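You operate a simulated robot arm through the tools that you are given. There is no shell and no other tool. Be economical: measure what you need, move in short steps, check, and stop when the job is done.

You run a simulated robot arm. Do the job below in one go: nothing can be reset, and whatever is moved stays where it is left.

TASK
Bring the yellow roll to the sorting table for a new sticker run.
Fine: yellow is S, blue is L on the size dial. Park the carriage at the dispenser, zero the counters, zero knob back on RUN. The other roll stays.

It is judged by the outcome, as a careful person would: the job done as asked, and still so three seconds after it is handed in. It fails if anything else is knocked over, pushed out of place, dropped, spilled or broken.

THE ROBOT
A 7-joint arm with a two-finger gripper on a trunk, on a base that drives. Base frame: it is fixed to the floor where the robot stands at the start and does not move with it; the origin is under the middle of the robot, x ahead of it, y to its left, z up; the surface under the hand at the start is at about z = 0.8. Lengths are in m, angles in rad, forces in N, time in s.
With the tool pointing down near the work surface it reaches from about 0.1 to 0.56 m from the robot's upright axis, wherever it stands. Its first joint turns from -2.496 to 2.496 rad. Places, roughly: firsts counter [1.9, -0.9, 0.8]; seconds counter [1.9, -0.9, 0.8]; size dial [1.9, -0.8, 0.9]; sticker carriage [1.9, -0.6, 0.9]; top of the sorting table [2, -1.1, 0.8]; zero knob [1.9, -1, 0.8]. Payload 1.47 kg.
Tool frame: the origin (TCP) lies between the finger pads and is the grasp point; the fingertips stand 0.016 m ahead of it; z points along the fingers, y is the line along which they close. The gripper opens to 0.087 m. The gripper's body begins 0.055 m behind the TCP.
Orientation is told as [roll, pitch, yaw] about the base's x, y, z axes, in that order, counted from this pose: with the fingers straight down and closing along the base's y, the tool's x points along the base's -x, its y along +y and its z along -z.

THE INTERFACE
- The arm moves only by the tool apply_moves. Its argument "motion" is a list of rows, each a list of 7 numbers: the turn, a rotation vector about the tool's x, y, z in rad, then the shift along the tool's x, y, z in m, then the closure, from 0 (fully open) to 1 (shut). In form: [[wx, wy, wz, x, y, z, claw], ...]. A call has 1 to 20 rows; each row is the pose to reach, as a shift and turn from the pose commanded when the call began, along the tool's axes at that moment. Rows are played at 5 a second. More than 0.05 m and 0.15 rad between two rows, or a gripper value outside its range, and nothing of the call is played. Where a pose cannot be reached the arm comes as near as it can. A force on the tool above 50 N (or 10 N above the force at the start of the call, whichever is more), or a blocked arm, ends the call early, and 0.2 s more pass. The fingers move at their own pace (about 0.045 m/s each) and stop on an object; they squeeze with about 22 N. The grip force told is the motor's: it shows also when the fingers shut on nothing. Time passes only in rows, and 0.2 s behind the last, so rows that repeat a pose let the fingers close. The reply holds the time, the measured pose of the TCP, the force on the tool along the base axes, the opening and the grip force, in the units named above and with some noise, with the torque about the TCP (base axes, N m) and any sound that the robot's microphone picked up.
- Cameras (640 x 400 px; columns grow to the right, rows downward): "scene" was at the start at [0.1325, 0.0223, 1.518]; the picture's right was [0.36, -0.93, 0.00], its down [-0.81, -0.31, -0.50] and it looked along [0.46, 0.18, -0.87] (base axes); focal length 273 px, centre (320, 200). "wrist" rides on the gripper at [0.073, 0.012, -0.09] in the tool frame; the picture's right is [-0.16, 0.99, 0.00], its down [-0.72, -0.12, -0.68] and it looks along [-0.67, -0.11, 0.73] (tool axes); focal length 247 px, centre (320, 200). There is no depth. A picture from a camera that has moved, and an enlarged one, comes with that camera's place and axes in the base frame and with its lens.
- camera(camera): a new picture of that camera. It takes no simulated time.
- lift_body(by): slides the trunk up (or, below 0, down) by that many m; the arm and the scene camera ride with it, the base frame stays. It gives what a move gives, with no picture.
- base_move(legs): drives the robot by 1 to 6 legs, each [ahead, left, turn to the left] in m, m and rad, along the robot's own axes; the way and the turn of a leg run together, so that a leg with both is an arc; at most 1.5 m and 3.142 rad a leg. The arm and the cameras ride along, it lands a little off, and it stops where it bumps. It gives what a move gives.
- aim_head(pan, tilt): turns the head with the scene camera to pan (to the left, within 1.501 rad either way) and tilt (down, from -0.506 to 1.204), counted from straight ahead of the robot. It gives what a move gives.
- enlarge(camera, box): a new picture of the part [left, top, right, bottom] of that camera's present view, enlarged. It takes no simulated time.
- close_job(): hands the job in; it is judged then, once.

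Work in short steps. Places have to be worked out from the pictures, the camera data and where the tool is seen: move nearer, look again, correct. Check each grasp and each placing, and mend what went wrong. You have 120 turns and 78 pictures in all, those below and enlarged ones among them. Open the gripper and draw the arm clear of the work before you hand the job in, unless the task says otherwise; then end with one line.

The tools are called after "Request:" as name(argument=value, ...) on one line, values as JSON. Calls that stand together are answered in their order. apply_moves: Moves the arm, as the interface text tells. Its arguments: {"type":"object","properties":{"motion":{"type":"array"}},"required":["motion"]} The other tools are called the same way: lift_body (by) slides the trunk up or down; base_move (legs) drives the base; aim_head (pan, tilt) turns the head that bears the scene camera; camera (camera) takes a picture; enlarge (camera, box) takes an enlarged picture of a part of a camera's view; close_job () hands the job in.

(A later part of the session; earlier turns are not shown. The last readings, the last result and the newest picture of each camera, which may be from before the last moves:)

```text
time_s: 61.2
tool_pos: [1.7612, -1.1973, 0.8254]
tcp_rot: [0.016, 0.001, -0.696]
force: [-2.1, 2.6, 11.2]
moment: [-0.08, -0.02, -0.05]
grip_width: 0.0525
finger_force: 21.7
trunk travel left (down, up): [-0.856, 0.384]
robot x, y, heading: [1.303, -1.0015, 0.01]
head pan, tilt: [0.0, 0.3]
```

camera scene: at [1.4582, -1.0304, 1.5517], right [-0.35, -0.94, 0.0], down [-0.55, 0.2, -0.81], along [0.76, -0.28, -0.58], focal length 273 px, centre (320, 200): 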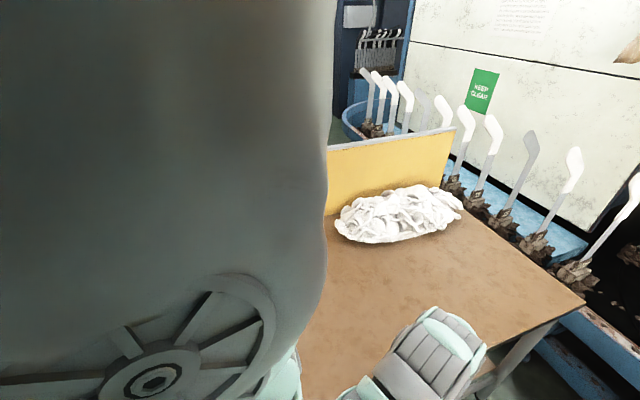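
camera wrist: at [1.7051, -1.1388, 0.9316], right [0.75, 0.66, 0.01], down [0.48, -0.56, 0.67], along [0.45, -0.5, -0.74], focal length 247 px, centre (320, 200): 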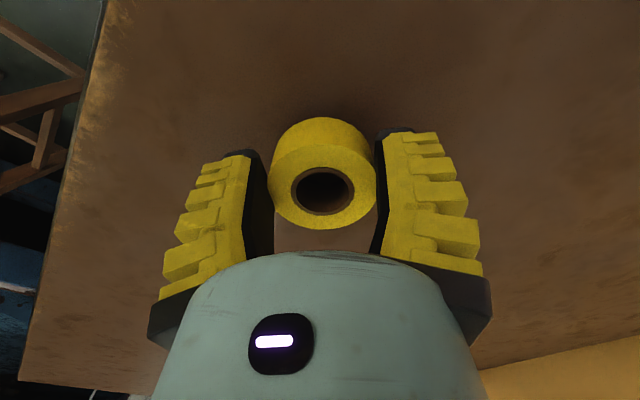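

The force is now 11 N, so the roll is firmly on the table. I open the fingers slowly and then rise straight up.

Request:
apply_moves(motion=[[0, 0, 0, 0, 0, 0, 0.3], [0, 0, 0, 0, 0, 0, 0.2], [0, 0, 0, 0, 0, 0, 0.1], [0, 0, 0, 0, 0, 0, 0.1], [0, 0, 0, 0, 0, -0.02, 0.1], [0, 0, 0, 0, 0, -0.05, 0.1], [0, 0, 0, 0.02, 0, -0.08, 0.1], [0, 0, 0, 0.06, 0, -0.1, 0.1]])

Request:
camera(camera="wrist")

```text
time_s: 63.0
tool_pos: [1.7124, -1.1585, 0.9246]
tcp_rot: [0.016, 0.001, -0.693]
force: [-0.7, -0.6, 0.1]
moment: [0.02, -0.02, 0.0]
grip_width: 0.0803
finger_force: 1.0
trunk travel left (down, up): [-0.856, 0.384]
robot x, y, heading: [1.3047, -0.9983, 0.012]
head pan, tilt: [0.0, 0.3]
```

```text
45 pictures are left
camera wrist: at [1.6625, -1.104, 1.0152], right [0.75, 0.66, 0.02], down [0.48, -0.56, 0.68], along [0.45, -0.5, -0.74], focal length 247 px, centre (320, 200)
```

wrist: 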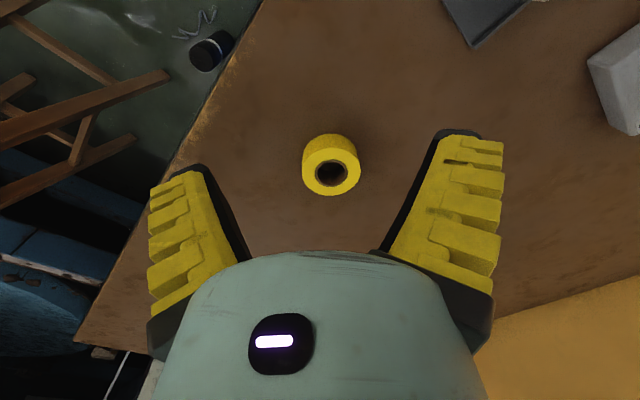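

The roll stands on the sorting table. Next I swing the hand left to look at the zero knob and counters from above, raising a little on the way.

Request:
apply_moves(motion=[[0, 0, -0.1, 0.012, 0.028, -0.02, 0.1], [0, 0, -0.22, 0.025, 0.057, -0.04, 0.1], [0, 0, -0.34, 0.042, 0.088, -0.05, 0.1], [0, 0, -0.46, 0.07, 0.112, -0.05, 0.1], [0, 0, -0.58, 0.1, 0.132, -0.05, 0.1], [0, 0, -0.69, 0.125, 0.14, -0.05, 0.1]])

Request:
camera(camera="wrist")

```text
time_s: 64.4
tool_pos: [1.7062, -0.9727, 0.9779]
tcp_rot: [0.013, -0.008, -0.003]
force: [0.1, 1.2, 0.2]
moment: [0.0, -0.01, 0.02]
grip_width: 0.0803
finger_force: 1.5
trunk travel left (down, up): [-0.856, 0.384]
robot x, y, heading: [1.308, -0.9998, 0.008]
head pan, tilt: [0.0, 0.3]
```

```text
44 pictures are left
camera wrist: at [1.6311, -0.9613, 1.0663], right [0.16, 0.99, 0.01], down [0.72, -0.13, 0.69], along [0.68, -0.1, -0.73], focal length 247 px, centre (320, 200)
```

wrist: 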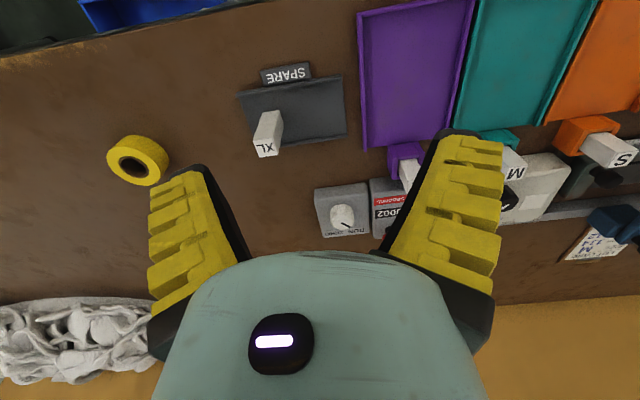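

Request:
enlarge(camera="wrist", box=[240, 120, 440, 245])

```text
3.20 times, centred on (340, 182) of wrist
camera zoom: at [1.6311, -0.9613, 1.0663], right [0.16, 0.99, 0.01], down [0.72, -0.13, 0.69], along [0.68, -0.1, -0.73], focal length 790 px, centre (256, 256)
```

zoom: 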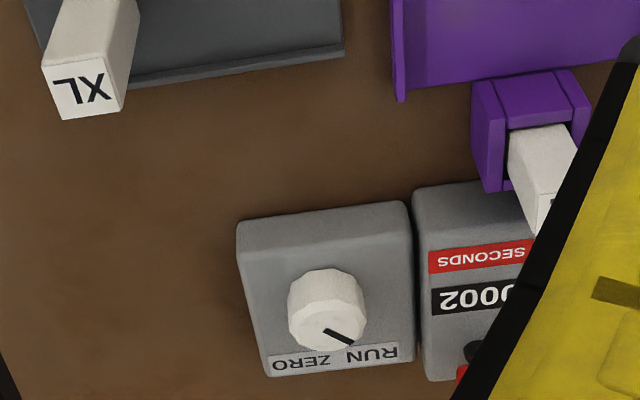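

The zero knob, about 29 mm across, points at RUN (on the robot's left); ZERO is to the right, so it turns clockwise. It lies ~0.55 m from the robot's axis, so I edge the base 0.07 m closer.

Request:
base_move(legs=[[0.07, 0.03, 0]])

```text
time_s: 65.5
tool_pos: [1.7747, -0.9419, 0.977]
tcp_rot: [0.013, -0.009, -0.004]
force: [0.1, 0.0, 0.1]
moment: [-0.03, 0.0, -0.04]
grip_width: 0.0803
finger_force: 2.2
trunk travel left (down, up): [-0.856, 0.384]
robot x, y, heading: [1.3762, -0.9683, 0.005]
head pan, tilt: [0.0, 0.3]
```

No bump. I move nearly over the knob and take a closer look to fix its position and height.

Request:
apply_moves(motion=[[0, 0, 0, -0.005, -0.013, 0.02, 0.3], [0, 0, 0, -0.01, -0.026, 0.04, 0.5]])

Request:
camera(camera="wrist")

```text
time_s: 66.0
tool_pos: [1.7833, -0.9684, 0.9379]
tcp_rot: [0.014, -0.007, -0.005]
force: [-1.2, -0.2, -0.5]
moment: [-0.02, -0.01, -0.03]
grip_width: 0.0489
finger_force: 3.7
trunk travel left (down, up): [-0.856, 0.384]
robot x, y, heading: [1.3753, -0.9665, 0.011]
head pan, tilt: [0.0, 0.3]
```

```text
42 pictures are left
camera wrist: at [1.7102, -0.9569, 1.026], right [0.16, 0.99, 0.01], down [0.72, -0.13, 0.68], along [0.68, -0.1, -0.73], focal length 247 px, centre (320, 200)
```

wrist: 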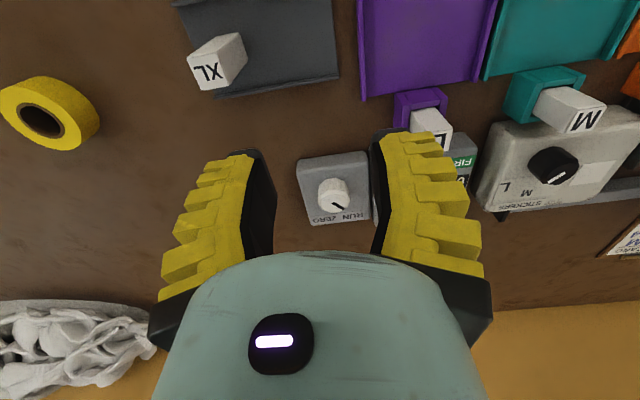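

Triangulation puts the zero knob at (1.885, -0.968), top at about z 0.84. I move over it at z≈0.89 to test reach.

Request:
apply_moves(motion=[[0, 0, 0, -0.035, 0, 0.015, 0.5], [0, 0, 0, -0.07, 0, 0.03, 0.5], [0, 0, 0, -0.102, 0, 0.045, 0.5], [0, 0, 0, -0.102, 0, 0.045, 0.5]])

Request:
camera(camera="wrist")

```text
time_s: 67.0
tool_pos: [1.8874, -0.9683, 0.8932]
tcp_rot: [0.014, -0.009, -0.003]
force: [-1.4, -1.1, 0.6]
moment: [-0.02, 0.03, -0.02]
grip_width: 0.049
finger_force: 4.1
trunk travel left (down, up): [-0.856, 0.384]
robot x, y, heading: [1.376, -0.9671, -0.001]
head pan, tilt: [0.0, 0.3]
```

```text
41 pictures are left
camera wrist: at [1.8128, -0.9563, 0.9822], right [0.16, 0.99, 0.01], down [0.72, -0.13, 0.69], along [0.68, -0.1, -0.73], focal length 247 px, centre (320, 200)
```

wrist: 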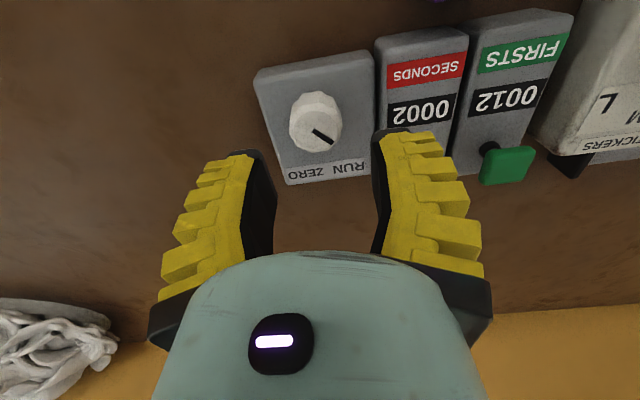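

The knob's top is at (1.885, -0.967, ~0.84), with the pointer ~45° left at RUN and ZERO ~45° right. I pre-turn the hand 0.6 rad left, narrow it, and lower onto the knob.

Request:
apply_moves(motion=[[0, 0, -0.12, 0.002, 0.001, 0, 0.62], [0, 0, -0.24, 0.002, 0.001, 0, 0.62], [0, 0, -0.36, 0.002, 0.001, 0, 0.62], [0, 0, -0.48, 0.002, 0.001, 0, 0.62], [0, 0, -0.6, 0.002, 0.001, 0, 0.62], [0, 0, -0.6, 0.002, 0.001, 0.02, 0.62], [0, 0, -0.6, 0.002, 0.001, 0.03, 0.62]])

Request:
enlarge(camera="wrist", box=[160, 40, 480, 240])

```text
time_s: 68.7
tool_pos: [1.8861, -0.9673, 0.8625]
tcp_rot: [0.004, -0.013, 0.596]
force: [-0.1, 0.4, 0.2]
moment: [0.02, -0.02, 0.0]
grip_width: 0.0392
finger_force: 4.4
trunk travel left (down, up): [-0.856, 0.384]
robot x, y, heading: [1.3755, -0.9675, 0.006]
head pan, tilt: [0.0, 0.3]
```

```text
2.00 times, centred on (320, 140) of wrist
camera zoom: at [1.8169, -0.9984, 0.9513], right [-0.42, 0.91, 0.01], down [0.66, 0.3, 0.69], along [0.62, 0.3, -0.72], focal length 494 px, centre (320, 320)
```

zoom: 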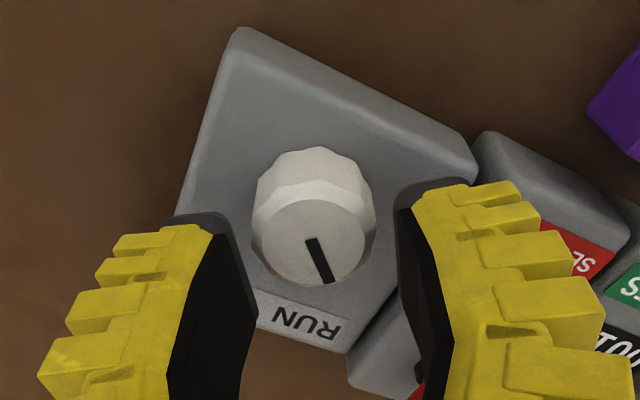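

The knob is centred between the fingers. I lower to about z 0.845 and close on it.

Request:
apply_moves(motion=[[0, 0, 0, 0, 0, 0.01, 0.62], [0, 0, 0, 0, 0, 0.018, 0.62], [0, 0, 0, 0, 0, 0.018, 0.8], [0, 0, 0, 0, 0, 0.018, 1], [0, 0, 0, 0, 0, 0.018, 1]])

```text
time_s: 69.8
tool_pos: [1.8863, -0.9676, 0.846]
tcp_rot: [0.004, -0.014, 0.595]
force: [-1.2, -1.9, 7.7]
moment: [-0.39, 0.47, -0.01]
grip_width: 0.0262
finger_force: 30.0
trunk travel left (down, up): [-0.856, 0.384]
robot x, y, heading: [1.3773, -0.9709, 0.008]
head pan, tilt: [0.0, 0.3]
```

The knob is gripped at 26 mm. I turn it clockwise by about 1.57 rad in steps.

Request:
apply_moves(motion=[[0, 0, 0.12, 0, 0, -0.001, 1], [0, 0, 0.24, 0, 0, -0.001, 1], [0, 0, 0.36, 0, 0, -0.001, 1], [0, 0, 0.48, 0, 0, -0.001, 1], [0, 0, 0.6, 0, 0, -0.001, 1], [0, 0, 0.72, 0, 0, -0.001, 1], [0, 0, 0.84, 0, 0, -0.001, 1], [0, 0, 0.96, 0, 0, -0.001, 1], [0, 0, 1.08, 0, 0, -0.001, 1], [0, 0, 1.2, 0, 0, -0.001, 1], [0, 0, 1.32, 0, 0, -0.001, 1], [0, 0, 1.44, 0, 0, -0.001, 1], [0, 0, 1.57, 0, 0, -0.001, 1], [0, 0, 1.57, 0, 0, -0.001, 1]])

Request:
camera(camera="wrist")

```text
time_s: 72.8
tool_pos: [1.8827, -0.9692, 0.845]
tcp_rot: [0.01, 0.006, -0.977]
force: [-7.6, -11.7, 3.2]
moment: [-0.14, 0.13, 0.03]
grip_width: 0.0202
finger_force: 29.4
trunk travel left (down, up): [-0.856, 0.384]
robot x, y, heading: [1.3752, -0.9704, 0.007]
head pan, tilt: [0.0, 0.3]
```

```text
39 pictures are left
camera wrist: at [1.8513, -0.9025, 0.9349], right [0.91, 0.42, 0.01], down [0.3, -0.67, 0.68], along [0.29, -0.61, -0.74], focal length 247 px, centre (320, 200)
```

wrist: 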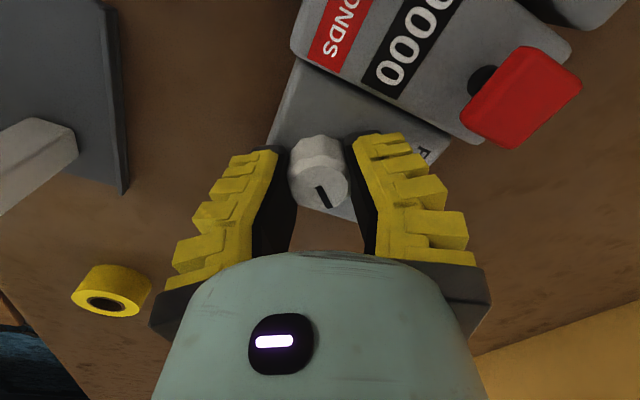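

The seconds counter shows 0000. The grip has crept off-centre, so I open, rise a little, and look before turning back.

Request:
apply_moves(motion=[[0, 0, 0, 0, 0, 0, 0.62], [0, 0, 0, 0, 0, 0, 0.62], [0, 0, 0, 0, 0, -0.015, 0.55], [0, 0, 0, 0, 0, -0.03, 0.5]])

Request:
enlarge(camera="wrist", box=[160, 0, 560, 250])

```text
time_s: 73.8
tool_pos: [1.8858, -0.9665, 0.876]
tcp_rot: [0.016, 0.008, -0.974]
force: [-0.1, 0.6, -0.9]
moment: [0.02, 0.01, -0.01]
grip_width: 0.0491
finger_force: 3.8
trunk travel left (down, up): [-0.856, 0.384]
robot x, y, heading: [1.3782, -0.9667, 0.008]
head pan, tilt: [0.0, 0.3]
```

```text
1.60 times, centred on (360, 125) of wrist
camera zoom: at [1.8527, -0.9, 0.9661], right [0.91, 0.42, 0.01], down [0.3, -0.67, 0.67], along [0.3, -0.61, -0.74], focal length 395 px, centre (256, 320)
```

zoom: 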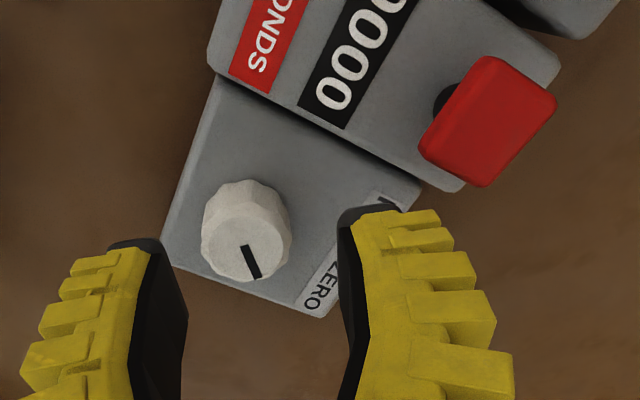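

The pointer now stands at ZERO. I regrip slightly re-centred and turn it back counter-clockwise to RUN.

Request:
apply_moves(motion=[[0, 0, 0, -0.001, -0.002, 0.015, 0.62], [0, 0, 0, -0.001, -0.002, 0.03, 0.62], [0, 0, 0, -0.001, -0.002, 0.03, 1], [0, 0, 0, -0.001, -0.002, 0.03, 1], [0, 0, -0.12, -0.001, -0.002, 0.03, 1], [0, 0, -0.24, -0.001, -0.002, 0.03, 1], [0, 0, -0.36, -0.001, -0.002, 0.03, 1], [0, 0, -0.48, -0.001, -0.002, 0.03, 1], [0, 0, -0.6, -0.001, -0.002, 0.03, 1], [0, 0, -0.72, -0.001, -0.002, 0.03, 1], [0, 0, -0.84, -0.001, -0.002, 0.03, 1], [0, 0, -0.96, -0.001, -0.002, 0.03, 1], [0, 0, -1.08, -0.001, -0.002, 0.03, 1], [0, 0, -1.2, -0.001, -0.002, 0.03, 1], [0, 0, -1.32, -0.001, -0.002, 0.03, 1], [0, 0, -1.44, -0.001, -0.002, 0.03, 1], [0, 0, -1.57, -0.001, -0.002, 0.03, 1], [0, 0, -1.57, -0.001, -0.002, 0.03, 1]])

Request:
apply_moves(motion=[[0, 0, 0, 0, 0, 0, 0.62], [0, 0, 0, 0, 0, 0, 0.62], [0, 0, 0, 0, 0, -0.02, 0.5], [0, 0, 0, 0, 0, -0.05, 0.3]])

Request:
camera(camera="wrist")

```text
time_s: 77.7
tool_pos: [1.8829, -0.9699, 0.8455]
tcp_rot: [0.006, -0.015, 0.598]
force: [-10.4, -2.4, 10.5]
moment: [0.1, 0.2, -0.26]
grip_width: 0.0268
finger_force: 29.9
trunk travel left (down, up): [-0.856, 0.384]
robot x, y, heading: [1.3739, -0.9699, 0.013]
head pan, tilt: [0.0, 0.3]
```

```text
time_s: 78.7
tool_pos: [1.8831, -0.97, 0.896]
tcp_rot: [0.004, -0.016, 0.595]
force: [-0.4, -0.8, -1.2]
moment: [0.01, -0.02, 0.02]
grip_width: 0.0656
finger_force: 2.9
trunk travel left (down, up): [-0.856, 0.384]
robot x, y, heading: [1.3734, -0.9708, 0.006]
head pan, tilt: [0.0, 0.3]
```

```text
37 pictures are left
camera wrist: at [1.8155, -1.0013, 0.9848], right [-0.42, 0.91, 0.01], down [0.66, 0.3, 0.69], along [0.62, 0.3, -0.72], focal length 247 px, centre (320, 200)
```

wrist: 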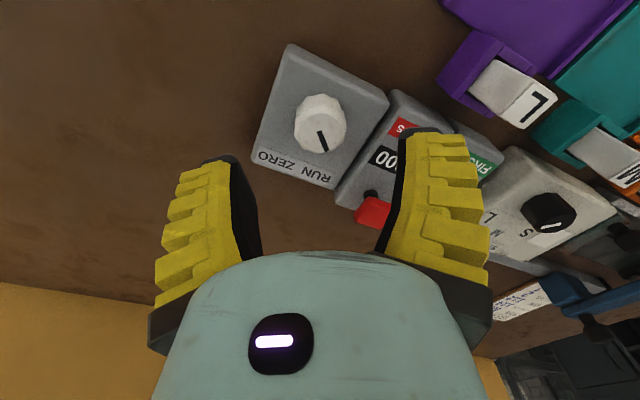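

The knob points at RUN again. I rise and retract, straighten the yaw, then slide the base left toward the dial and carriage.

Request:
apply_moves(motion=[[0, 0, 0.1, 0.01, 0.007, -0.03, 0.3], [0, 0, 0.2, 0.03, 0.02, -0.055, 0.3], [0, 0, 0.3, 0.05, 0.034, -0.08, 0.3], [0, 0, 0.4, 0.074, 0.051, -0.095, 0.3], [0, 0, 0.5, 0.09, 0.061, -0.095, 0.3], [0, 0, 0.6, 0.1, 0.068, -0.095, 0.3]])

Request:
base_move(legs=[[0, 0.22, 0]])

Request:
camera(camera="wrist")

```text
time_s: 80.0
tool_pos: [1.762, -0.9717, 0.99]
tcp_rot: [0.013, -0.008, -0.009]
force: [0.0, -0.1, 0.1]
moment: [0.05, -0.02, 0.0]
grip_width: 0.0654
finger_force: 2.8
trunk travel left (down, up): [-0.856, 0.384]
robot x, y, heading: [1.372, -0.9677, 0.007]
head pan, tilt: [0.0, 0.3]
```

```text
time_s: 81.7
tool_pos: [1.76, -0.7527, 0.9908]
tcp_rot: [0.011, -0.008, -0.007]
force: [-0.8, 0.8, 0.4]
moment: [-0.05, 0.0, -0.01]
grip_width: 0.0653
finger_force: 3.2
trunk travel left (down, up): [-0.856, 0.384]
robot x, y, heading: [1.3746, -0.7519, 0.001]
head pan, tilt: [0.0, 0.3]
```

```text
36 pictures are left
camera wrist: at [1.6865, -0.7406, 1.0789], right [0.16, 0.99, 0.01], down [0.72, -0.13, 0.68], along [0.68, -0.1, -0.73], focal length 247 px, centre (320, 200)
```

wrist: 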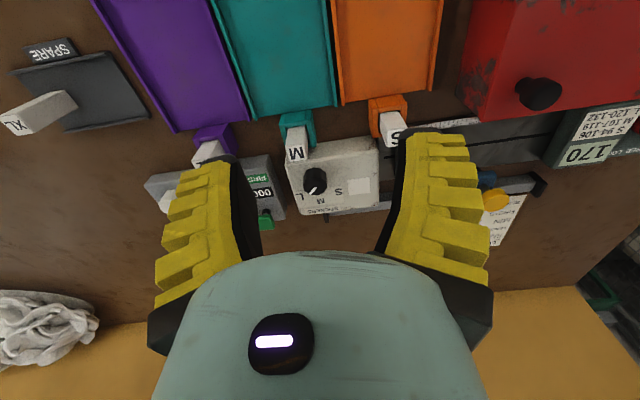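

Request:
enlarge(camera="wrist", box=[240, 90, 640, 270])

```text
1.60 times, centred on (440, 180) of wrist
camera zoom: at [1.6865, -0.7406, 1.0789], right [0.16, 0.99, 0.01], down [0.72, -0.13, 0.68], along [0.68, -0.1, -0.73], focal length 395 px, centre (128, 232)
```

zoom: 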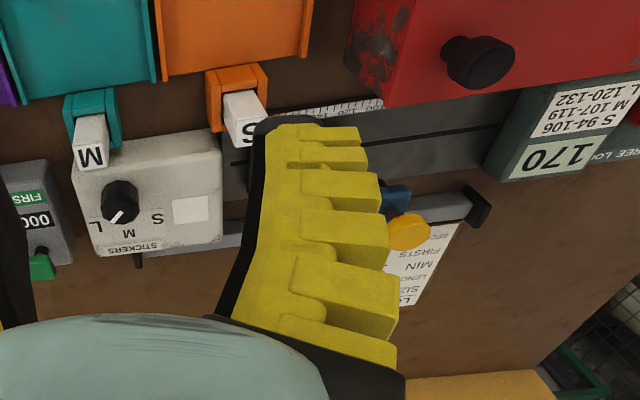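

The dispenser's dial points between M and L, and the blue carriage with the yellow knob sits at the left end of the rear rail. I shift the base left 0.1 m for a clear view of both.

Request:
base_move(legs=[[0, 0.1, 0]])

Request:
camera(camera="wrist")

Request:
enlarge(camera="wrist", box=[250, 90, 410, 250])

```text
time_s: 82.9
tool_pos: [1.7604, -0.6521, 0.9904]
tcp_rot: [0.014, -0.01, -0.006]
force: [-0.1, -0.8, 0.9]
moment: [-0.01, -0.03, 0.04]
grip_width: 0.0654
finger_force: 3.1
trunk travel left (down, up): [-0.856, 0.384]
robot x, y, heading: [1.3721, -0.6504, 0.005]
head pan, tilt: [0.0, 0.3]
```

```text
34 pictures are left
camera wrist: at [1.6859, -0.6408, 1.0788], right [0.16, 0.99, 0.01], down [0.72, -0.13, 0.68], along [0.68, -0.1, -0.73], focal length 247 px, centre (320, 200)
```

wrist: 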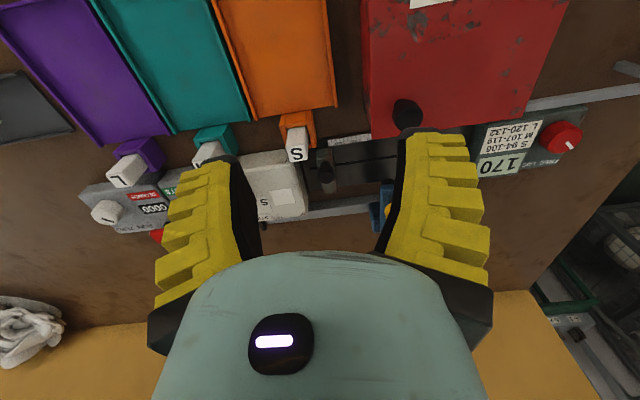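

```text
2.50 times, centred on (330, 170) of wrist
camera zoom: at [1.6859, -0.6408, 1.0788], right [0.16, 0.99, 0.01], down [0.72, -0.13, 0.68], along [0.68, -0.1, -0.73], focal length 617 px, centre (295, 275)
```

zoom: 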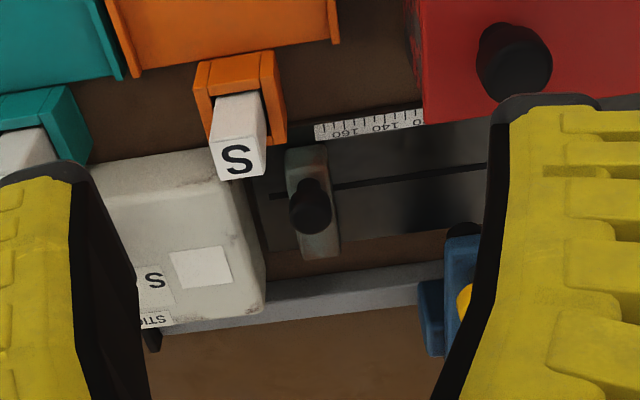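

I move the hand left to bring the carriage between the fingers in view.

Request:
apply_moves(motion=[[0, 0, 0, 0, 0.04, 0, 0.1], [0, 0, 0, 0, 0.08, 0, 0.0], [0, 0, 0, 0, 0.08, 0, 0.0]])

Request:
enlarge(camera="wrist", box=[200, 90, 460, 260])

```text
time_s: 83.7
tool_pos: [1.7608, -0.5728, 0.9921]
tcp_rot: [0.013, -0.008, -0.008]
force: [-0.6, 0.1, 0.2]
moment: [0.0, 0.0, 0.03]
grip_width: 0.0872
finger_force: 0.0
trunk travel left (down, up): [-0.856, 0.384]
robot x, y, heading: [1.3714, -0.6502, 0.006]
head pan, tilt: [0.0, 0.3]
```

```text
2.35 times, centred on (330, 175) of wrist
camera zoom: at [1.6867, -0.5596, 1.0802], right [0.17, 0.99, 0.01], down [0.72, -0.13, 0.68], along [0.68, -0.1, -0.73], focal length 581 px, centre (296, 259)
```

zoom: 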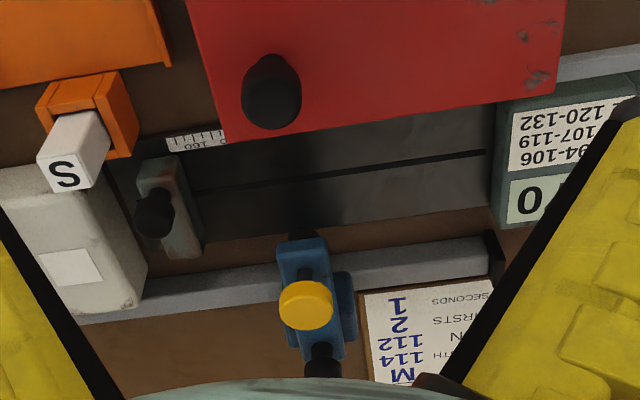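

The carriage is a blue saddle on the rear rail with a yellow press knob on top and black knobs fore and aft. I move closer and higher-angle to pin down its place.

Request:
apply_moves(motion=[[0, 0, 0, -0.04, -0.005, 0.015, 0.0], [0, 0, 0, -0.075, -0.01, 0.03, 0.0], [0, 0, 0, -0.1, -0.015, 0.04, 0.0]])

Request:
camera(camera="wrist")

```text
time_s: 84.5
tool_pos: [1.8608, -0.5889, 0.9518]
tcp_rot: [0.01, -0.008, -0.006]
force: [-1.1, 0.3, -0.4]
moment: [-0.02, -0.01, 0.01]
grip_width: 0.0872
finger_force: 0.2
trunk travel left (down, up): [-0.856, 0.384]
robot x, y, heading: [1.3745, -0.6524, 0.005]
head pan, tilt: [0.0, 0.3]
```

```text
31 pictures are left
camera wrist: at [1.7871, -0.5763, 1.0406], right [0.16, 0.99, 0.01], down [0.72, -0.13, 0.68], along [0.68, -0.1, -0.73], focal length 247 px, centre (320, 200)
```

wrist: 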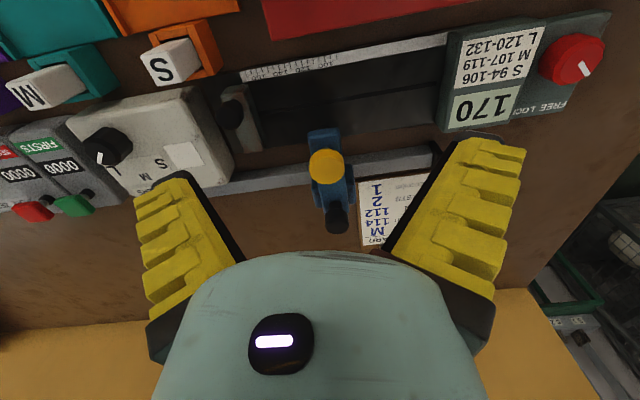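

Both counters show 0000. The carriage's yellow knob is at (1.892, -0.587, 0.893), its left side at y≈-0.574, and the box's wall is where it should end. I close the fingers and move to the carriage's left side at y≈-0.54.

Request:
apply_moves(motion=[[0, 0, 0, 0, 0.025, 0, 0.4], [0, 0, 0, -0.013, 0.045, 0, 0.8], [0, 0, 0, -0.026, 0.049, 0.015, 1], [0, 0, 0, -0.026, 0.049, 0.035, 1], [0, 0, 0, -0.026, 0.049, 0.052, 1], [0, 0, 0, -0.026, 0.049, 0.062, 1]])

Request:
camera(camera="wrist")

```text
time_s: 85.9
tool_pos: [1.8875, -0.5378, 0.8904]
tcp_rot: [0.014, -0.01, -0.008]
force: [0.5, -0.3, -0.1]
moment: [-0.04, 0.02, 0.0]
grip_width: 0.0
finger_force: 19.8
trunk travel left (down, up): [-0.856, 0.384]
robot x, y, heading: [1.3712, -0.6486, 0.001]
head pan, tilt: [0.0, 0.3]
```

```text
30 pictures are left
camera wrist: at [1.8138, -0.526, 0.9793], right [0.16, 0.99, 0.01], down [0.72, -0.13, 0.69], along [0.68, -0.1, -0.73], focal length 247 px, centre (320, 200)
```

wrist: 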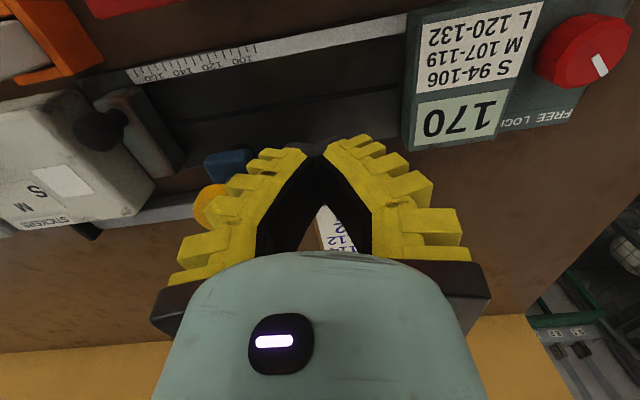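

The fingers form a V when shut, which could press the yellow knob. I rise and turn the hand 90° so the flat finger sides face the carriage and the camera looks along the push.

Request:
apply_moves(motion=[[0, 0, 0.1, 0, 0.005, -0.04, 1], [0, 0, 0.24, 0, 0.005, -0.04, 1], [0, 0, 0.38, 0, 0.005, -0.04, 1], [0, 0, 0.52, 0, 0.005, -0.04, 1], [0, 0, 0.66, 0, 0.005, -0.04, 1], [0, 0, 0.8, 0, 0.005, -0.04, 1], [0, 0, 0.94, 0, 0.005, -0.04, 1], [0, 0, 1.08, 0, 0.005, -0.04, 1], [0, 0, 1.22, 0, 0.005, -0.04, 1], [0, 0, 1.36, 0, 0.005, -0.04, 1], [0, 0, 1.5, 0, 0.005, -0.04, 1], [0, 0, 1.57, 0, 0.005, -0.04, 1]])

Request:
camera(camera="wrist")

```text
time_s: 88.5
tool_pos: [1.8872, -0.5337, 0.9296]
tcp_rot: [0.005, 0.015, -1.58]
force: [-0.4, 0.0, 0.2]
moment: [-0.01, 0.02, -0.02]
grip_width: 0.0
finger_force: 22.3
trunk travel left (down, up): [-0.856, 0.384]
robot x, y, heading: [1.374, -0.6532, 0.002]
head pan, tilt: [0.0, 0.3]
```

```text
29 pictures are left
camera wrist: at [1.898, -0.4609, 1.0206], right [0.99, -0.17, 0.0], down [-0.13, -0.73, 0.67], along [-0.11, -0.66, -0.74], focal length 247 px, centre (320, 200)
```

wrist: 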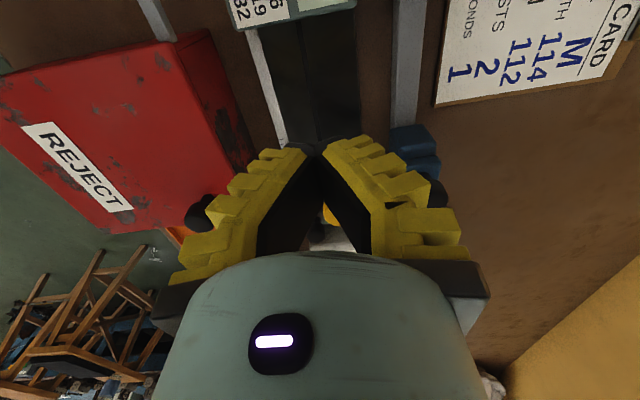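

The rail lies at x≈1.945 and the carriage's arm carries the yellow knob forward to x≈1.89. I lower beside the arm and push right in small steps, watching force and the gauge slider ahead.

Request:
apply_moves(motion=[[0, 0, 0, -0.002, 0.012, 0.02, 1], [0, 0, 0, -0.002, 0.012, 0.04, 1], [0, 0, 0, -0.002, 0.012, 0.055, 1], [0, 0, 0, -0.015, 0.012, 0.055, 1], [0, 0, 0, -0.025, 0.012, 0.055, 1], [0, 0, 0, -0.035, 0.012, 0.055, 1], [0, 0, 0, -0.045, 0.012, 0.055, 1]])

Request:
camera(camera="wrist")

```text
time_s: 90.1
tool_pos: [1.9005, -0.5788, 0.8755]
tcp_rot: [0.01, 0.011, -1.576]
force: [0.9, 1.9, 0.7]
moment: [0.01, 0.02, -0.02]
grip_width: 0.0
finger_force: 21.9
trunk travel left (down, up): [-0.856, 0.384]
robot x, y, heading: [1.3769, -0.6501, 0.009]
head pan, tilt: [0.0, 0.3]
```

```text
28 pictures are left
camera wrist: at [1.91, -0.5057, 0.9659], right [0.99, -0.16, 0.01], down [-0.13, -0.73, 0.67], along [-0.11, -0.66, -0.74], focal length 247 px, centre (320, 200)
```

wrist: 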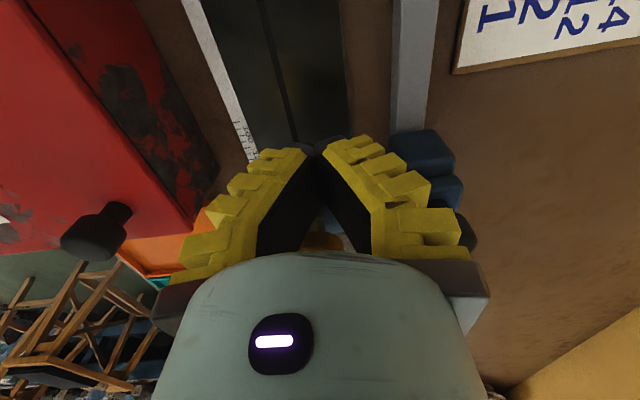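

Only about 2 N so far. I push another 4 cm in small steps and look again.

Request:
apply_moves(motion=[[0, 0, 0, -0.01, 0, 0, 1], [0, 0, 0, -0.02, 0, 0, 1], [0, 0, 0, -0.03, 0, 0, 1]])

Request:
camera(camera="wrist")

```text
time_s: 90.9
tool_pos: [1.9002, -0.6094, 0.8743]
tcp_rot: [0.009, 0.012, -1.577]
force: [0.9, -0.1, -0.3]
moment: [-0.05, 0.0, -0.01]
grip_width: 0.0002
finger_force: 21.8
trunk travel left (down, up): [-0.856, 0.384]
robot x, y, heading: [1.3723, -0.6506, -0.0]
head pan, tilt: [0.0, 0.3]
```

```text
27 pictures are left
camera wrist: at [1.9101, -0.5358, 0.9649], right [0.99, -0.16, 0.01], down [-0.13, -0.73, 0.67], along [-0.1, -0.66, -0.74], focal length 247 px, centre (320, 200)
```

wrist: 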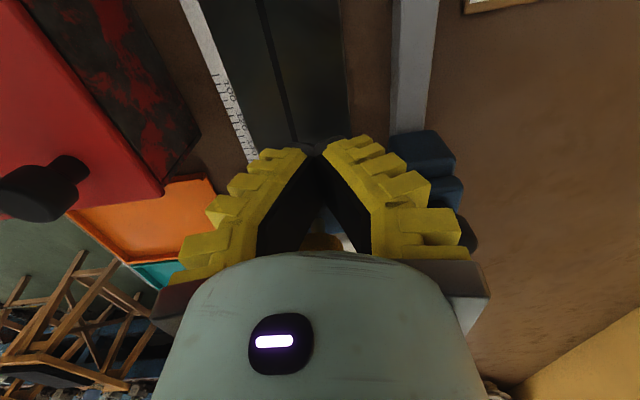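

The carriage moves along smoothly with the hand at nearly no force. I continue in 1 cm steps until it meets the dispenser.

Request:
apply_moves(motion=[[0, 0, 0, -0.01, 0, 0, 1], [0, 0, 0, -0.018, 0, 0, 1], [0, 0, 0, -0.025, 0, 0, 1]])

Request:
enlarge(camera="wrist", box=[140, 40, 500, 270])

```text
time_s: 91.7
tool_pos: [1.8979, -0.6329, 0.8743]
tcp_rot: [0.007, 0.014, -1.577]
force: [0.6, 1.0, 0.8]
moment: [0.0, 0.01, -0.01]
grip_width: 0.0001
finger_force: 22.0
trunk travel left (down, up): [-0.856, 0.384]
robot x, y, heading: [1.3742, -0.6515, 0.007]
head pan, tilt: [0.0, 0.3]
```

```text
1.74 times, centred on (320, 155) of wrist
camera zoom: at [1.9096, -0.5604, 0.9647], right [0.99, -0.16, 0.01], down [-0.13, -0.73, 0.67], along [-0.11, -0.66, -0.74], focal length 430 px, centre (320, 278)
```

zoom: 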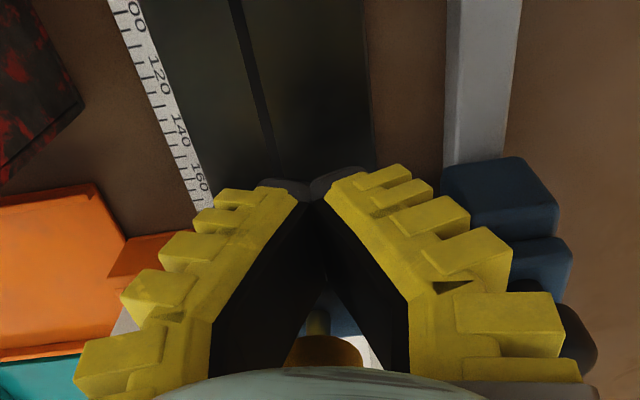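

Still free. I continue slowly with 5 mm rows.

Request:
apply_moves(motion=[[0, 0, 0, -0.005, 0, 0, 1], [0, 0, 0, -0.01, 0, 0, 1], [0, 0, 0, -0.015, 0, 0, 1], [0, 0, 0, -0.015, 0, 0, 1]])

```text
time_s: 92.7
tool_pos: [1.8992, -0.6486, 0.8746]
tcp_rot: [0.01, 0.013, -1.574]
force: [-0.8, 0.6, 0.5]
moment: [0.02, 0.05, 0.0]
grip_width: 0.0001
finger_force: 21.7
trunk travel left (down, up): [-0.856, 0.384]
robot x, y, heading: [1.3744, -0.6493, 0.003]
head pan, tilt: [0.0, 0.3]
```

No stop yet, though the carriage should be at the dispenser's edge by now. I back off, rise, and look at where it stands.

Request:
apply_moves(motion=[[0, 0, 0, 0.02, 0, 0, 1], [0, 0, 0, 0.04, 0, -0.02, 1], [0, 0, 0, 0.065, 0.01, -0.045, 0.6], [0, 0, 0, 0.09, 0.03, -0.065, 0.3], [0, 0, 0, 0.1, 0.05, -0.08, 0.0]])

Request:
camera(camera="wrist")

```text
time_s: 93.9
tool_pos: [1.9497, -0.5497, 0.9552]
tcp_rot: [0.007, 0.013, -1.579]
force: [1.0, 0.0, -0.5]
moment: [0.0, -0.02, -0.01]
grip_width: 0.0869
finger_force: 0.0
trunk travel left (down, up): [-0.856, 0.384]
robot x, y, heading: [1.3702, -0.6516, 0.001]
head pan, tilt: [0.0, 0.3]
```

```text
25 pictures are left
camera wrist: at [1.9591, -0.4772, 1.0465], right [0.99, -0.16, 0.0], down [-0.12, -0.73, 0.67], along [-0.11, -0.66, -0.74], focal length 247 px, centre (320, 200)
```

wrist: 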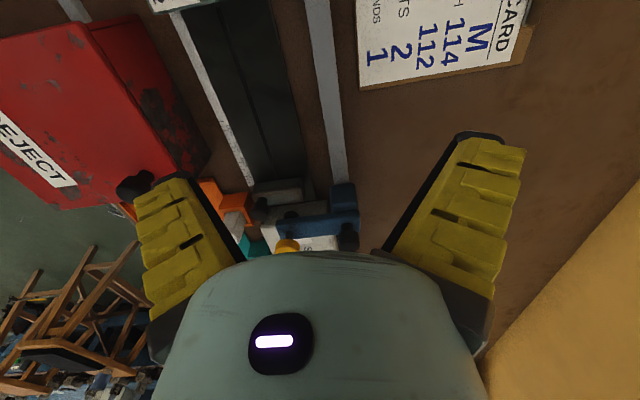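

Request:
enlarge(camera="wrist", box=[220, 150, 400, 262])

```text
3.56 times, centred on (310, 206) of wrist
camera zoom: at [1.9591, -0.4772, 1.0465], right [0.99, -0.16, 0.0], down [-0.12, -0.73, 0.67], along [-0.11, -0.66, -0.74], focal length 878 px, centre (356, 179)
```

zoom: 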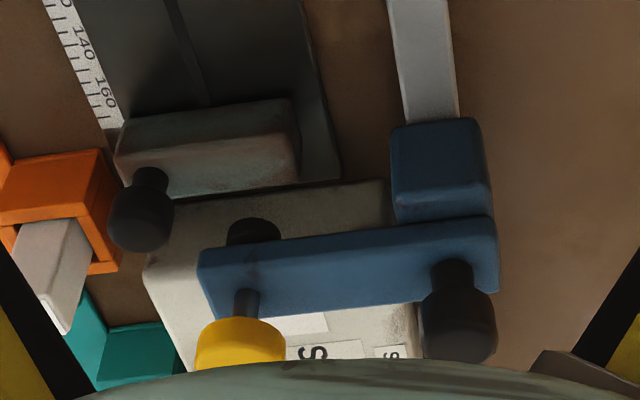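

The carriage's arm rides over the dispenser box; it needs about 5 cm more to sit over the sticker window (~y -0.726). The dial at about (1.869, -0.773) is easier to reach now, so I do that first, moving above it.

Request:
apply_moves(motion=[[0, 0, -0.14, -0.015, -0.02, -0.01, 0.1], [0, 0, -0.28, -0.03, -0.04, -0.02, 0.2], [0, 0, -0.42, -0.045, -0.06, -0.02, 0.3], [0, 0, -0.56, -0.065, -0.08, -0.02, 0.3], [0, 0, -0.7, -0.085, -0.1, -0.02, 0.3], [0, 0, -0.84, -0.105, -0.115, -0.02, 0.3], [0, 0, -0.98, -0.125, -0.13, -0.02, 0.3], [0, 0, -1.12, -0.15, -0.14, -0.02, 0.3], [0, 0, -1.26, -0.175, -0.14, -0.02, 0.3], [0, 0, -1.4, -0.2, -0.14, -0.02, 0.3], [0, 0, -1.54, -0.215, -0.14, -0.02, 0.3]])

Request:
camera(camera="wrist")

```text
time_s: 96.3
tool_pos: [1.8077, -0.7646, 0.9728]
tcp_rot: [0.014, -0.007, -0.036]
force: [-1.0, -0.3, 0.3]
moment: [0.01, 0.01, -0.02]
grip_width: 0.0653
finger_force: 3.0
trunk travel left (down, up): [-0.856, 0.384]
robot x, y, heading: [1.3722, -0.6481, 0.006]
head pan, tilt: [0.0, 0.3]
```

```text
23 pictures are left
camera wrist: at [1.734, -0.7505, 1.0611], right [0.19, 0.98, 0.01], down [0.71, -0.15, 0.68], along [0.67, -0.12, -0.73], focal length 247 px, centre (320, 200)
```

wrist: 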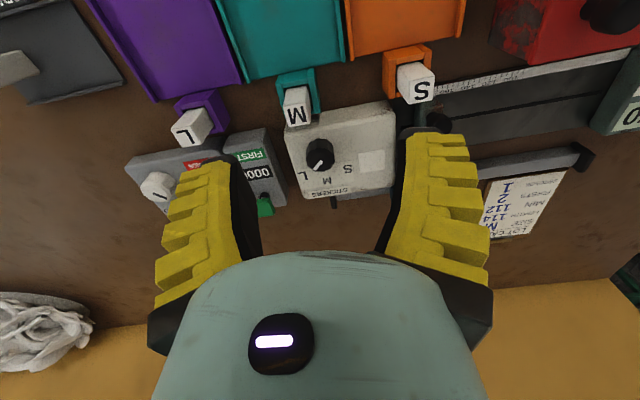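

The dial lies at about (1.875, -0.775). I move above it at z≈0.91 for a close look at the pointer.

Request:
apply_moves(motion=[[0, 0, 0, -0.03, -0.005, 0.02, 0.4], [0, 0, 0, -0.064, -0.01, 0.045, 0.5], [0, 0, 0, -0.064, -0.01, 0.06, 0.5]])

Request:
enlarge(camera="wrist", box=[200, 40, 440, 240])

```text
time_s: 97.1
tool_pos: [1.8717, -0.7765, 0.9116]
tcp_rot: [0.012, -0.008, -0.037]
force: [-0.2, 0.0, -0.6]
moment: [0.01, -0.03, 0.0]
grip_width: 0.0491
finger_force: 3.8
trunk travel left (down, up): [-0.856, 0.384]
robot x, y, heading: [1.3719, -0.6494, 0.008]
head pan, tilt: [0.0, 0.3]
```

```text
2.00 times, centred on (320, 140) of wrist
camera zoom: at [1.798, -0.7612, 1.0005], right [0.19, 0.98, 0.01], down [0.71, -0.15, 0.68], along [0.67, -0.12, -0.73], focal length 494 px, centre (320, 320)
```

zoom: 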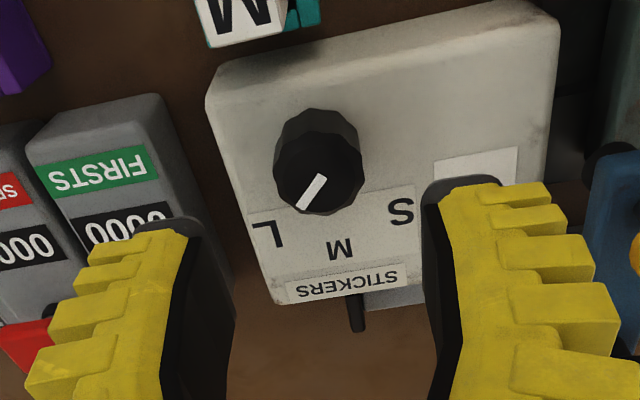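

The pointer is at L (~-40°), with M straight ahead and S at ~+38°; I need about 1.35 rad counter-clockwise. I pre-turn the hand 0.6 rad clockwise, narrow, and lower partway.

Request:
apply_moves(motion=[[0, 0, 0.12, -0.002, 0.001, 0, 0.62], [0, 0, 0.24, -0.002, 0.001, 0, 0.62], [0, 0, 0.36, -0.002, 0.001, 0, 0.62], [0, 0, 0.48, -0.002, 0.001, 0, 0.62], [0, 0, 0.6, -0.002, 0.001, 0.01, 0.62], [0, 0, 0.6, -0.002, 0.001, 0.022, 0.62]])

Request:
enlarge(camera="wrist", box=[160, 40, 480, 240])

```text
time_s: 98.5
tool_pos: [1.8737, -0.7727, 0.8907]
tcp_rot: [0.015, 0.002, -0.64]
force: [-0.1, 0.3, 0.1]
moment: [-0.01, 0.0, 0.0]
grip_width: 0.0391
finger_force: 4.6
trunk travel left (down, up): [-0.856, 0.384]
robot x, y, heading: [1.3722, -0.6515, 0.01]
head pan, tilt: [0.0, 0.3]
```

```text
2.00 times, centred on (320, 140) of wrist
camera zoom: at [1.821, -0.7213, 0.98], right [0.71, 0.7, 0.01], down [0.51, -0.53, 0.68], along [0.48, -0.48, -0.74], focal length 494 px, centre (320, 320)
```

zoom: 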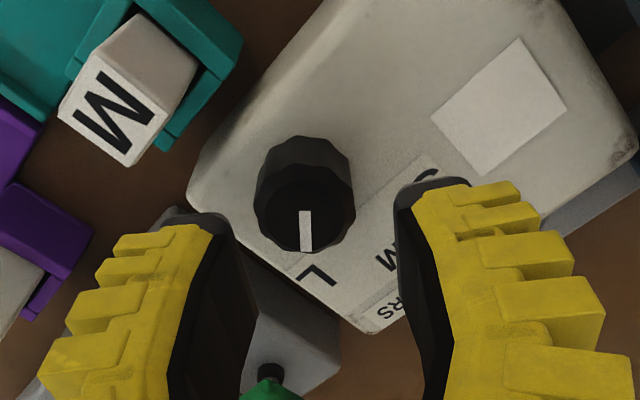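

The knob's top centre works out at (1.869, -0.774, 0.857). I recentre by a few mm, lower, and grip.

Request:
apply_moves(motion=[[0, 0, 0, 0.0026, -0.0044, 0.01, 0.62], [0, 0, 0, 0.0026, -0.0044, 0.02, 0.62], [0, 0, 0, 0.0026, -0.0044, 0.03, 0.62], [0, 0, 0, 0.0026, -0.0044, 0.03, 0.8], [0, 0, 0, 0.0026, -0.0044, 0.03, 1], [0, 0, 0, 0.0026, -0.0044, 0.03, 1]])

Request:
enlarge(camera="wrist", box=[160, 40, 480, 240])

```text
time_s: 99.9
tool_pos: [1.8696, -0.7747, 0.86]
tcp_rot: [0.016, 0.001, -0.637]
force: [0.6, 2.2, 3.3]
moment: [0.06, 0.05, 0.05]
grip_width: 0.0228
finger_force: 30.1
trunk travel left (down, up): [-0.856, 0.384]
robot x, y, heading: [1.3745, -0.6513, 0.004]
head pan, tilt: [0.0, 0.3]
```

```text
2.00 times, centred on (320, 140) of wrist
camera zoom: at [1.8164, -0.7223, 0.9501], right [0.71, 0.7, 0.02], down [0.51, -0.53, 0.68], along [0.48, -0.48, -0.74], focal length 494 px, centre (320, 320)
```

zoom: 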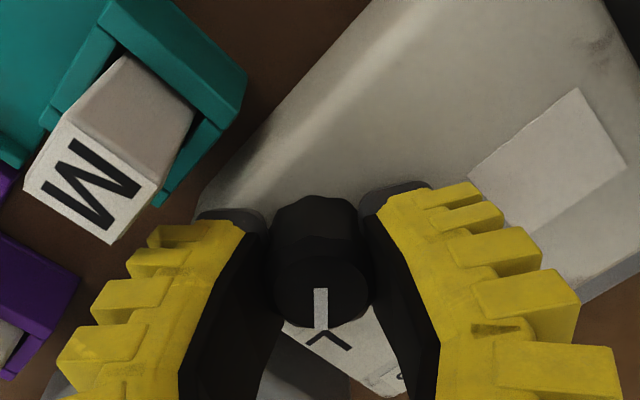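

Well gripped. I turn it counter-clockwise by 1.36 rad.

Request:
apply_moves(motion=[[0, 0, -0.12, 0, 0, 0, 1], [0, 0, -0.24, 0, 0, 0, 1], [0, 0, -0.36, 0, 0, 0, 1], [0, 0, -0.48, 0, 0, 0, 1], [0, 0, -0.6, 0, 0, 0, 1], [0, 0, -0.72, 0, 0, 0, 1], [0, 0, -0.84, 0, 0, 0, 1], [0, 0, -0.96, 0, 0, 0, 1], [0, 0, -1.08, 0, 0, 0, 1], [0, 0, -1.2, 0, 0, 0, 1], [0, 0, -1.32, 0, 0, 0, 1], [0, 0, -1.37, 0, 0, 0, 1], [0, 0, -1.37, 0, 0, 0, 1]])

Request:
apply_moves(motion=[[0, 0, 0, 0, 0, 0, 0.62], [0, 0, 0, 0, 0, 0, 0.62], [0, 0, 0, 0, 0, -0.02, 0.5], [0, 0, 0, 0, 0, -0.045, 0.4]])

Request:
enlarge(camera="wrist", box=[160, 40, 480, 240])

```text
time_s: 102.7
tool_pos: [1.87, -0.7742, 0.8592]
tcp_rot: [0.005, -0.016, 0.736]
force: [-8.6, 6.7, 18.3]
moment: [0.15, 0.05, 0.01]
grip_width: 0.0221
finger_force: 30.5
trunk travel left (down, up): [-0.856, 0.384]
robot x, y, heading: [1.3717, -0.6482, 0.008]
head pan, tilt: [0.0, 0.3]
```

```text
time_s: 103.7
tool_pos: [1.8698, -0.7762, 0.9069]
tcp_rot: [0.002, -0.017, 0.733]
force: [0.5, 0.0, 0.0]
moment: [0.01, 0.04, -0.01]
grip_width: 0.0572
finger_force: 3.3
trunk travel left (down, up): [-0.856, 0.384]
robot x, y, heading: [1.3733, -0.6499, 0.005]
head pan, tilt: [0.0, 0.3]
```

```text
2.00 times, centred on (320, 140) of wrist
camera zoom: at [1.8064, -0.8167, 0.9944], right [-0.54, 0.84, 0.01], down [0.61, 0.39, 0.69], along [0.58, 0.38, -0.72], focal length 494 px, centre (320, 320)
```

zoom: 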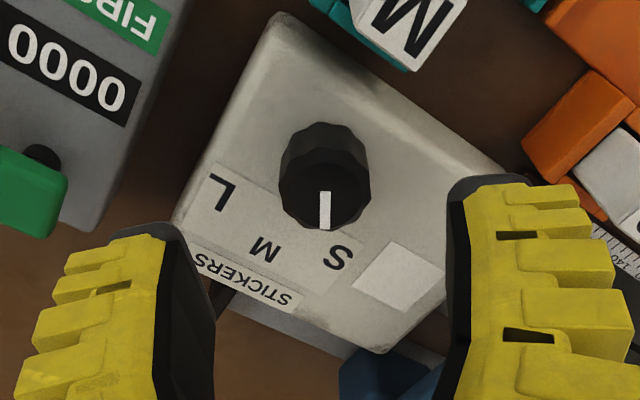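

L stood at -45° and the pointer is now at +31°, so S (+45°) needs another ~0.25 rad. I regrip at a more comfortable yaw and turn the rest.

Request:
apply_moves(motion=[[0, 0, 0.13, 0, 0.001, 0, 0.62], [0, 0, 0.26, 0, 0.001, 0, 0.62], [0, 0, 0.39, 0, 0.001, 0, 0.62], [0, 0, 0.5, 0, 0.001, 0.02, 0.62], [0, 0, 0.5, 0, 0.001, 0.035, 0.62], [0, 0, 0.5, 0, 0.001, 0.046, 0.62], [0, 0, 0.5, 0, 0.001, 0.046, 1], [0, 0, 0.5, 0, 0.001, 0.046, 1], [0, 0, 0.5, 0, 0.001, 0.046, 1], [0, 0, 0.42, 0, 0.001, 0.046, 1], [0, 0, 0.34, 0, 0.001, 0.046, 1], [0, 0, 0.24, 0, 0.001, 0.046, 1], [0, 0, 0.24, 0, 0.001, 0.046, 1], [0, 0, 0.24, 0, 0.001, 0.046, 0.62], [0, 0, 0.24, 0, 0.001, 0.046, 0.62], [0, 0, 0.24, 0, 0.001, 0.03, 0.5], [0, 0, 0.24, 0, 0.001, 0, 0.4]])

Request:
enlarge(camera="wrist", box=[160, 40, 480, 240])

```text
time_s: 107.3
tool_pos: [1.8696, -0.7752, 0.905]
tcp_rot: [0.008, -0.015, 0.491]
force: [0.5, -0.2, -0.8]
moment: [-0.01, -0.03, 0.0]
grip_width: 0.0573
finger_force: 3.4
trunk travel left (down, up): [-0.856, 0.384]
robot x, y, heading: [1.3733, -0.6493, 0.005]
head pan, tilt: [0.0, 0.3]
```

```text
2.00 times, centred on (320, 140) of wrist
camera zoom: at [1.7973, -0.8001, 0.9936], right [-0.33, 0.94, 0.01], down [0.69, 0.23, 0.69], along [0.65, 0.23, -0.72], focal length 494 px, centre (320, 320)
```

zoom: 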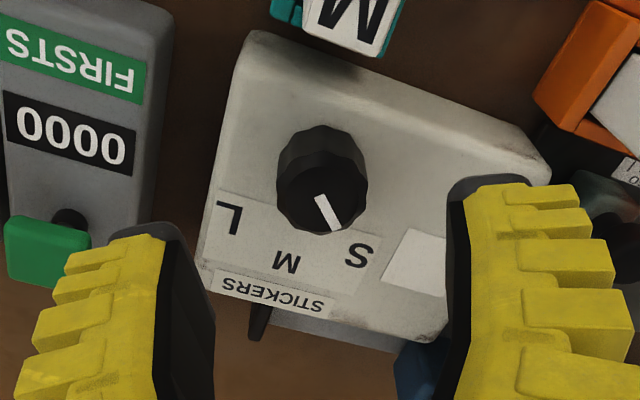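

The pointer now measures ~43°, on S. Now I rise and return to the carriage's left side to push it the last ~5 cm over the sticker window (y≈-0.724).

Request:
apply_moves(motion=[[0, 0, 0.1, 0, 0, -0.03, 0.5], [0, 0, 0.24, 0, 0, -0.06, 0.7], [0, 0, 0.38, -0.01, 0.012, -0.07, 1], [0, 0, 0.52, -0.02, 0.025, -0.07, 1], [0, 0, 0.66, -0.03, 0.04, -0.07, 1], [0, 0, 0.8, -0.04, 0.055, -0.07, 1], [0, 0, 0.94, -0.05, 0.07, -0.07, 1], [0, 0, 1.08, -0.06, 0.085, -0.07, 1], [0, 0, 1.22, -0.07, 0.1, -0.07, 1], [0, 0, 1.36, -0.08, 0.115, -0.07, 1], [0, 0, 1.5, -0.09, 0.13, -0.07, 1], [0, 0, 1.64, -0.1, 0.145, -0.07, 1], [0, 0, 1.78, -0.105, 0.15, -0.07, 1], [0, 0, 1.92, -0.11, 0.155, -0.07, 1], [0, 0, 2.06, -0.11, 0.155, -0.07, 1]])

Request:
camera(camera="wrist")

```text
time_s: 110.5
tool_pos: [1.8905, -0.589, 0.978]
tcp_rot: [0.009, 0.013, -1.57]
force: [0.5, -0.6, -0.7]
moment: [0.0, -0.01, 0.01]
grip_width: 0.0001
finger_force: 21.5
trunk travel left (down, up): [-0.856, 0.384]
robot x, y, heading: [1.3715, -0.6507, 0.008]
head pan, tilt: [0.0, 0.3]
```

```text
17 pictures are left
camera wrist: at [1.9016, -0.5153, 1.0683], right [0.99, -0.16, 0.01], down [-0.12, -0.73, 0.67], along [-0.1, -0.66, -0.74], focal length 247 px, centre (320, 200)
```

wrist: 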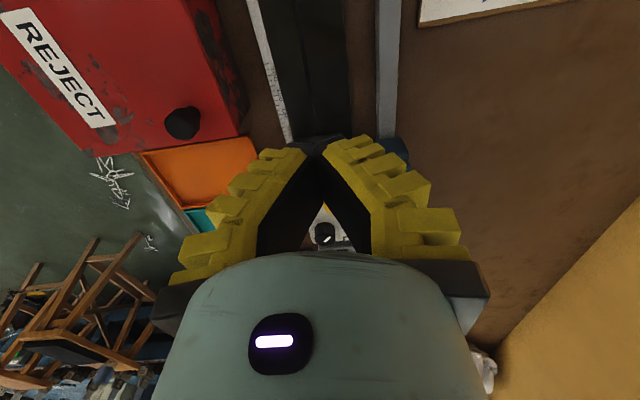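

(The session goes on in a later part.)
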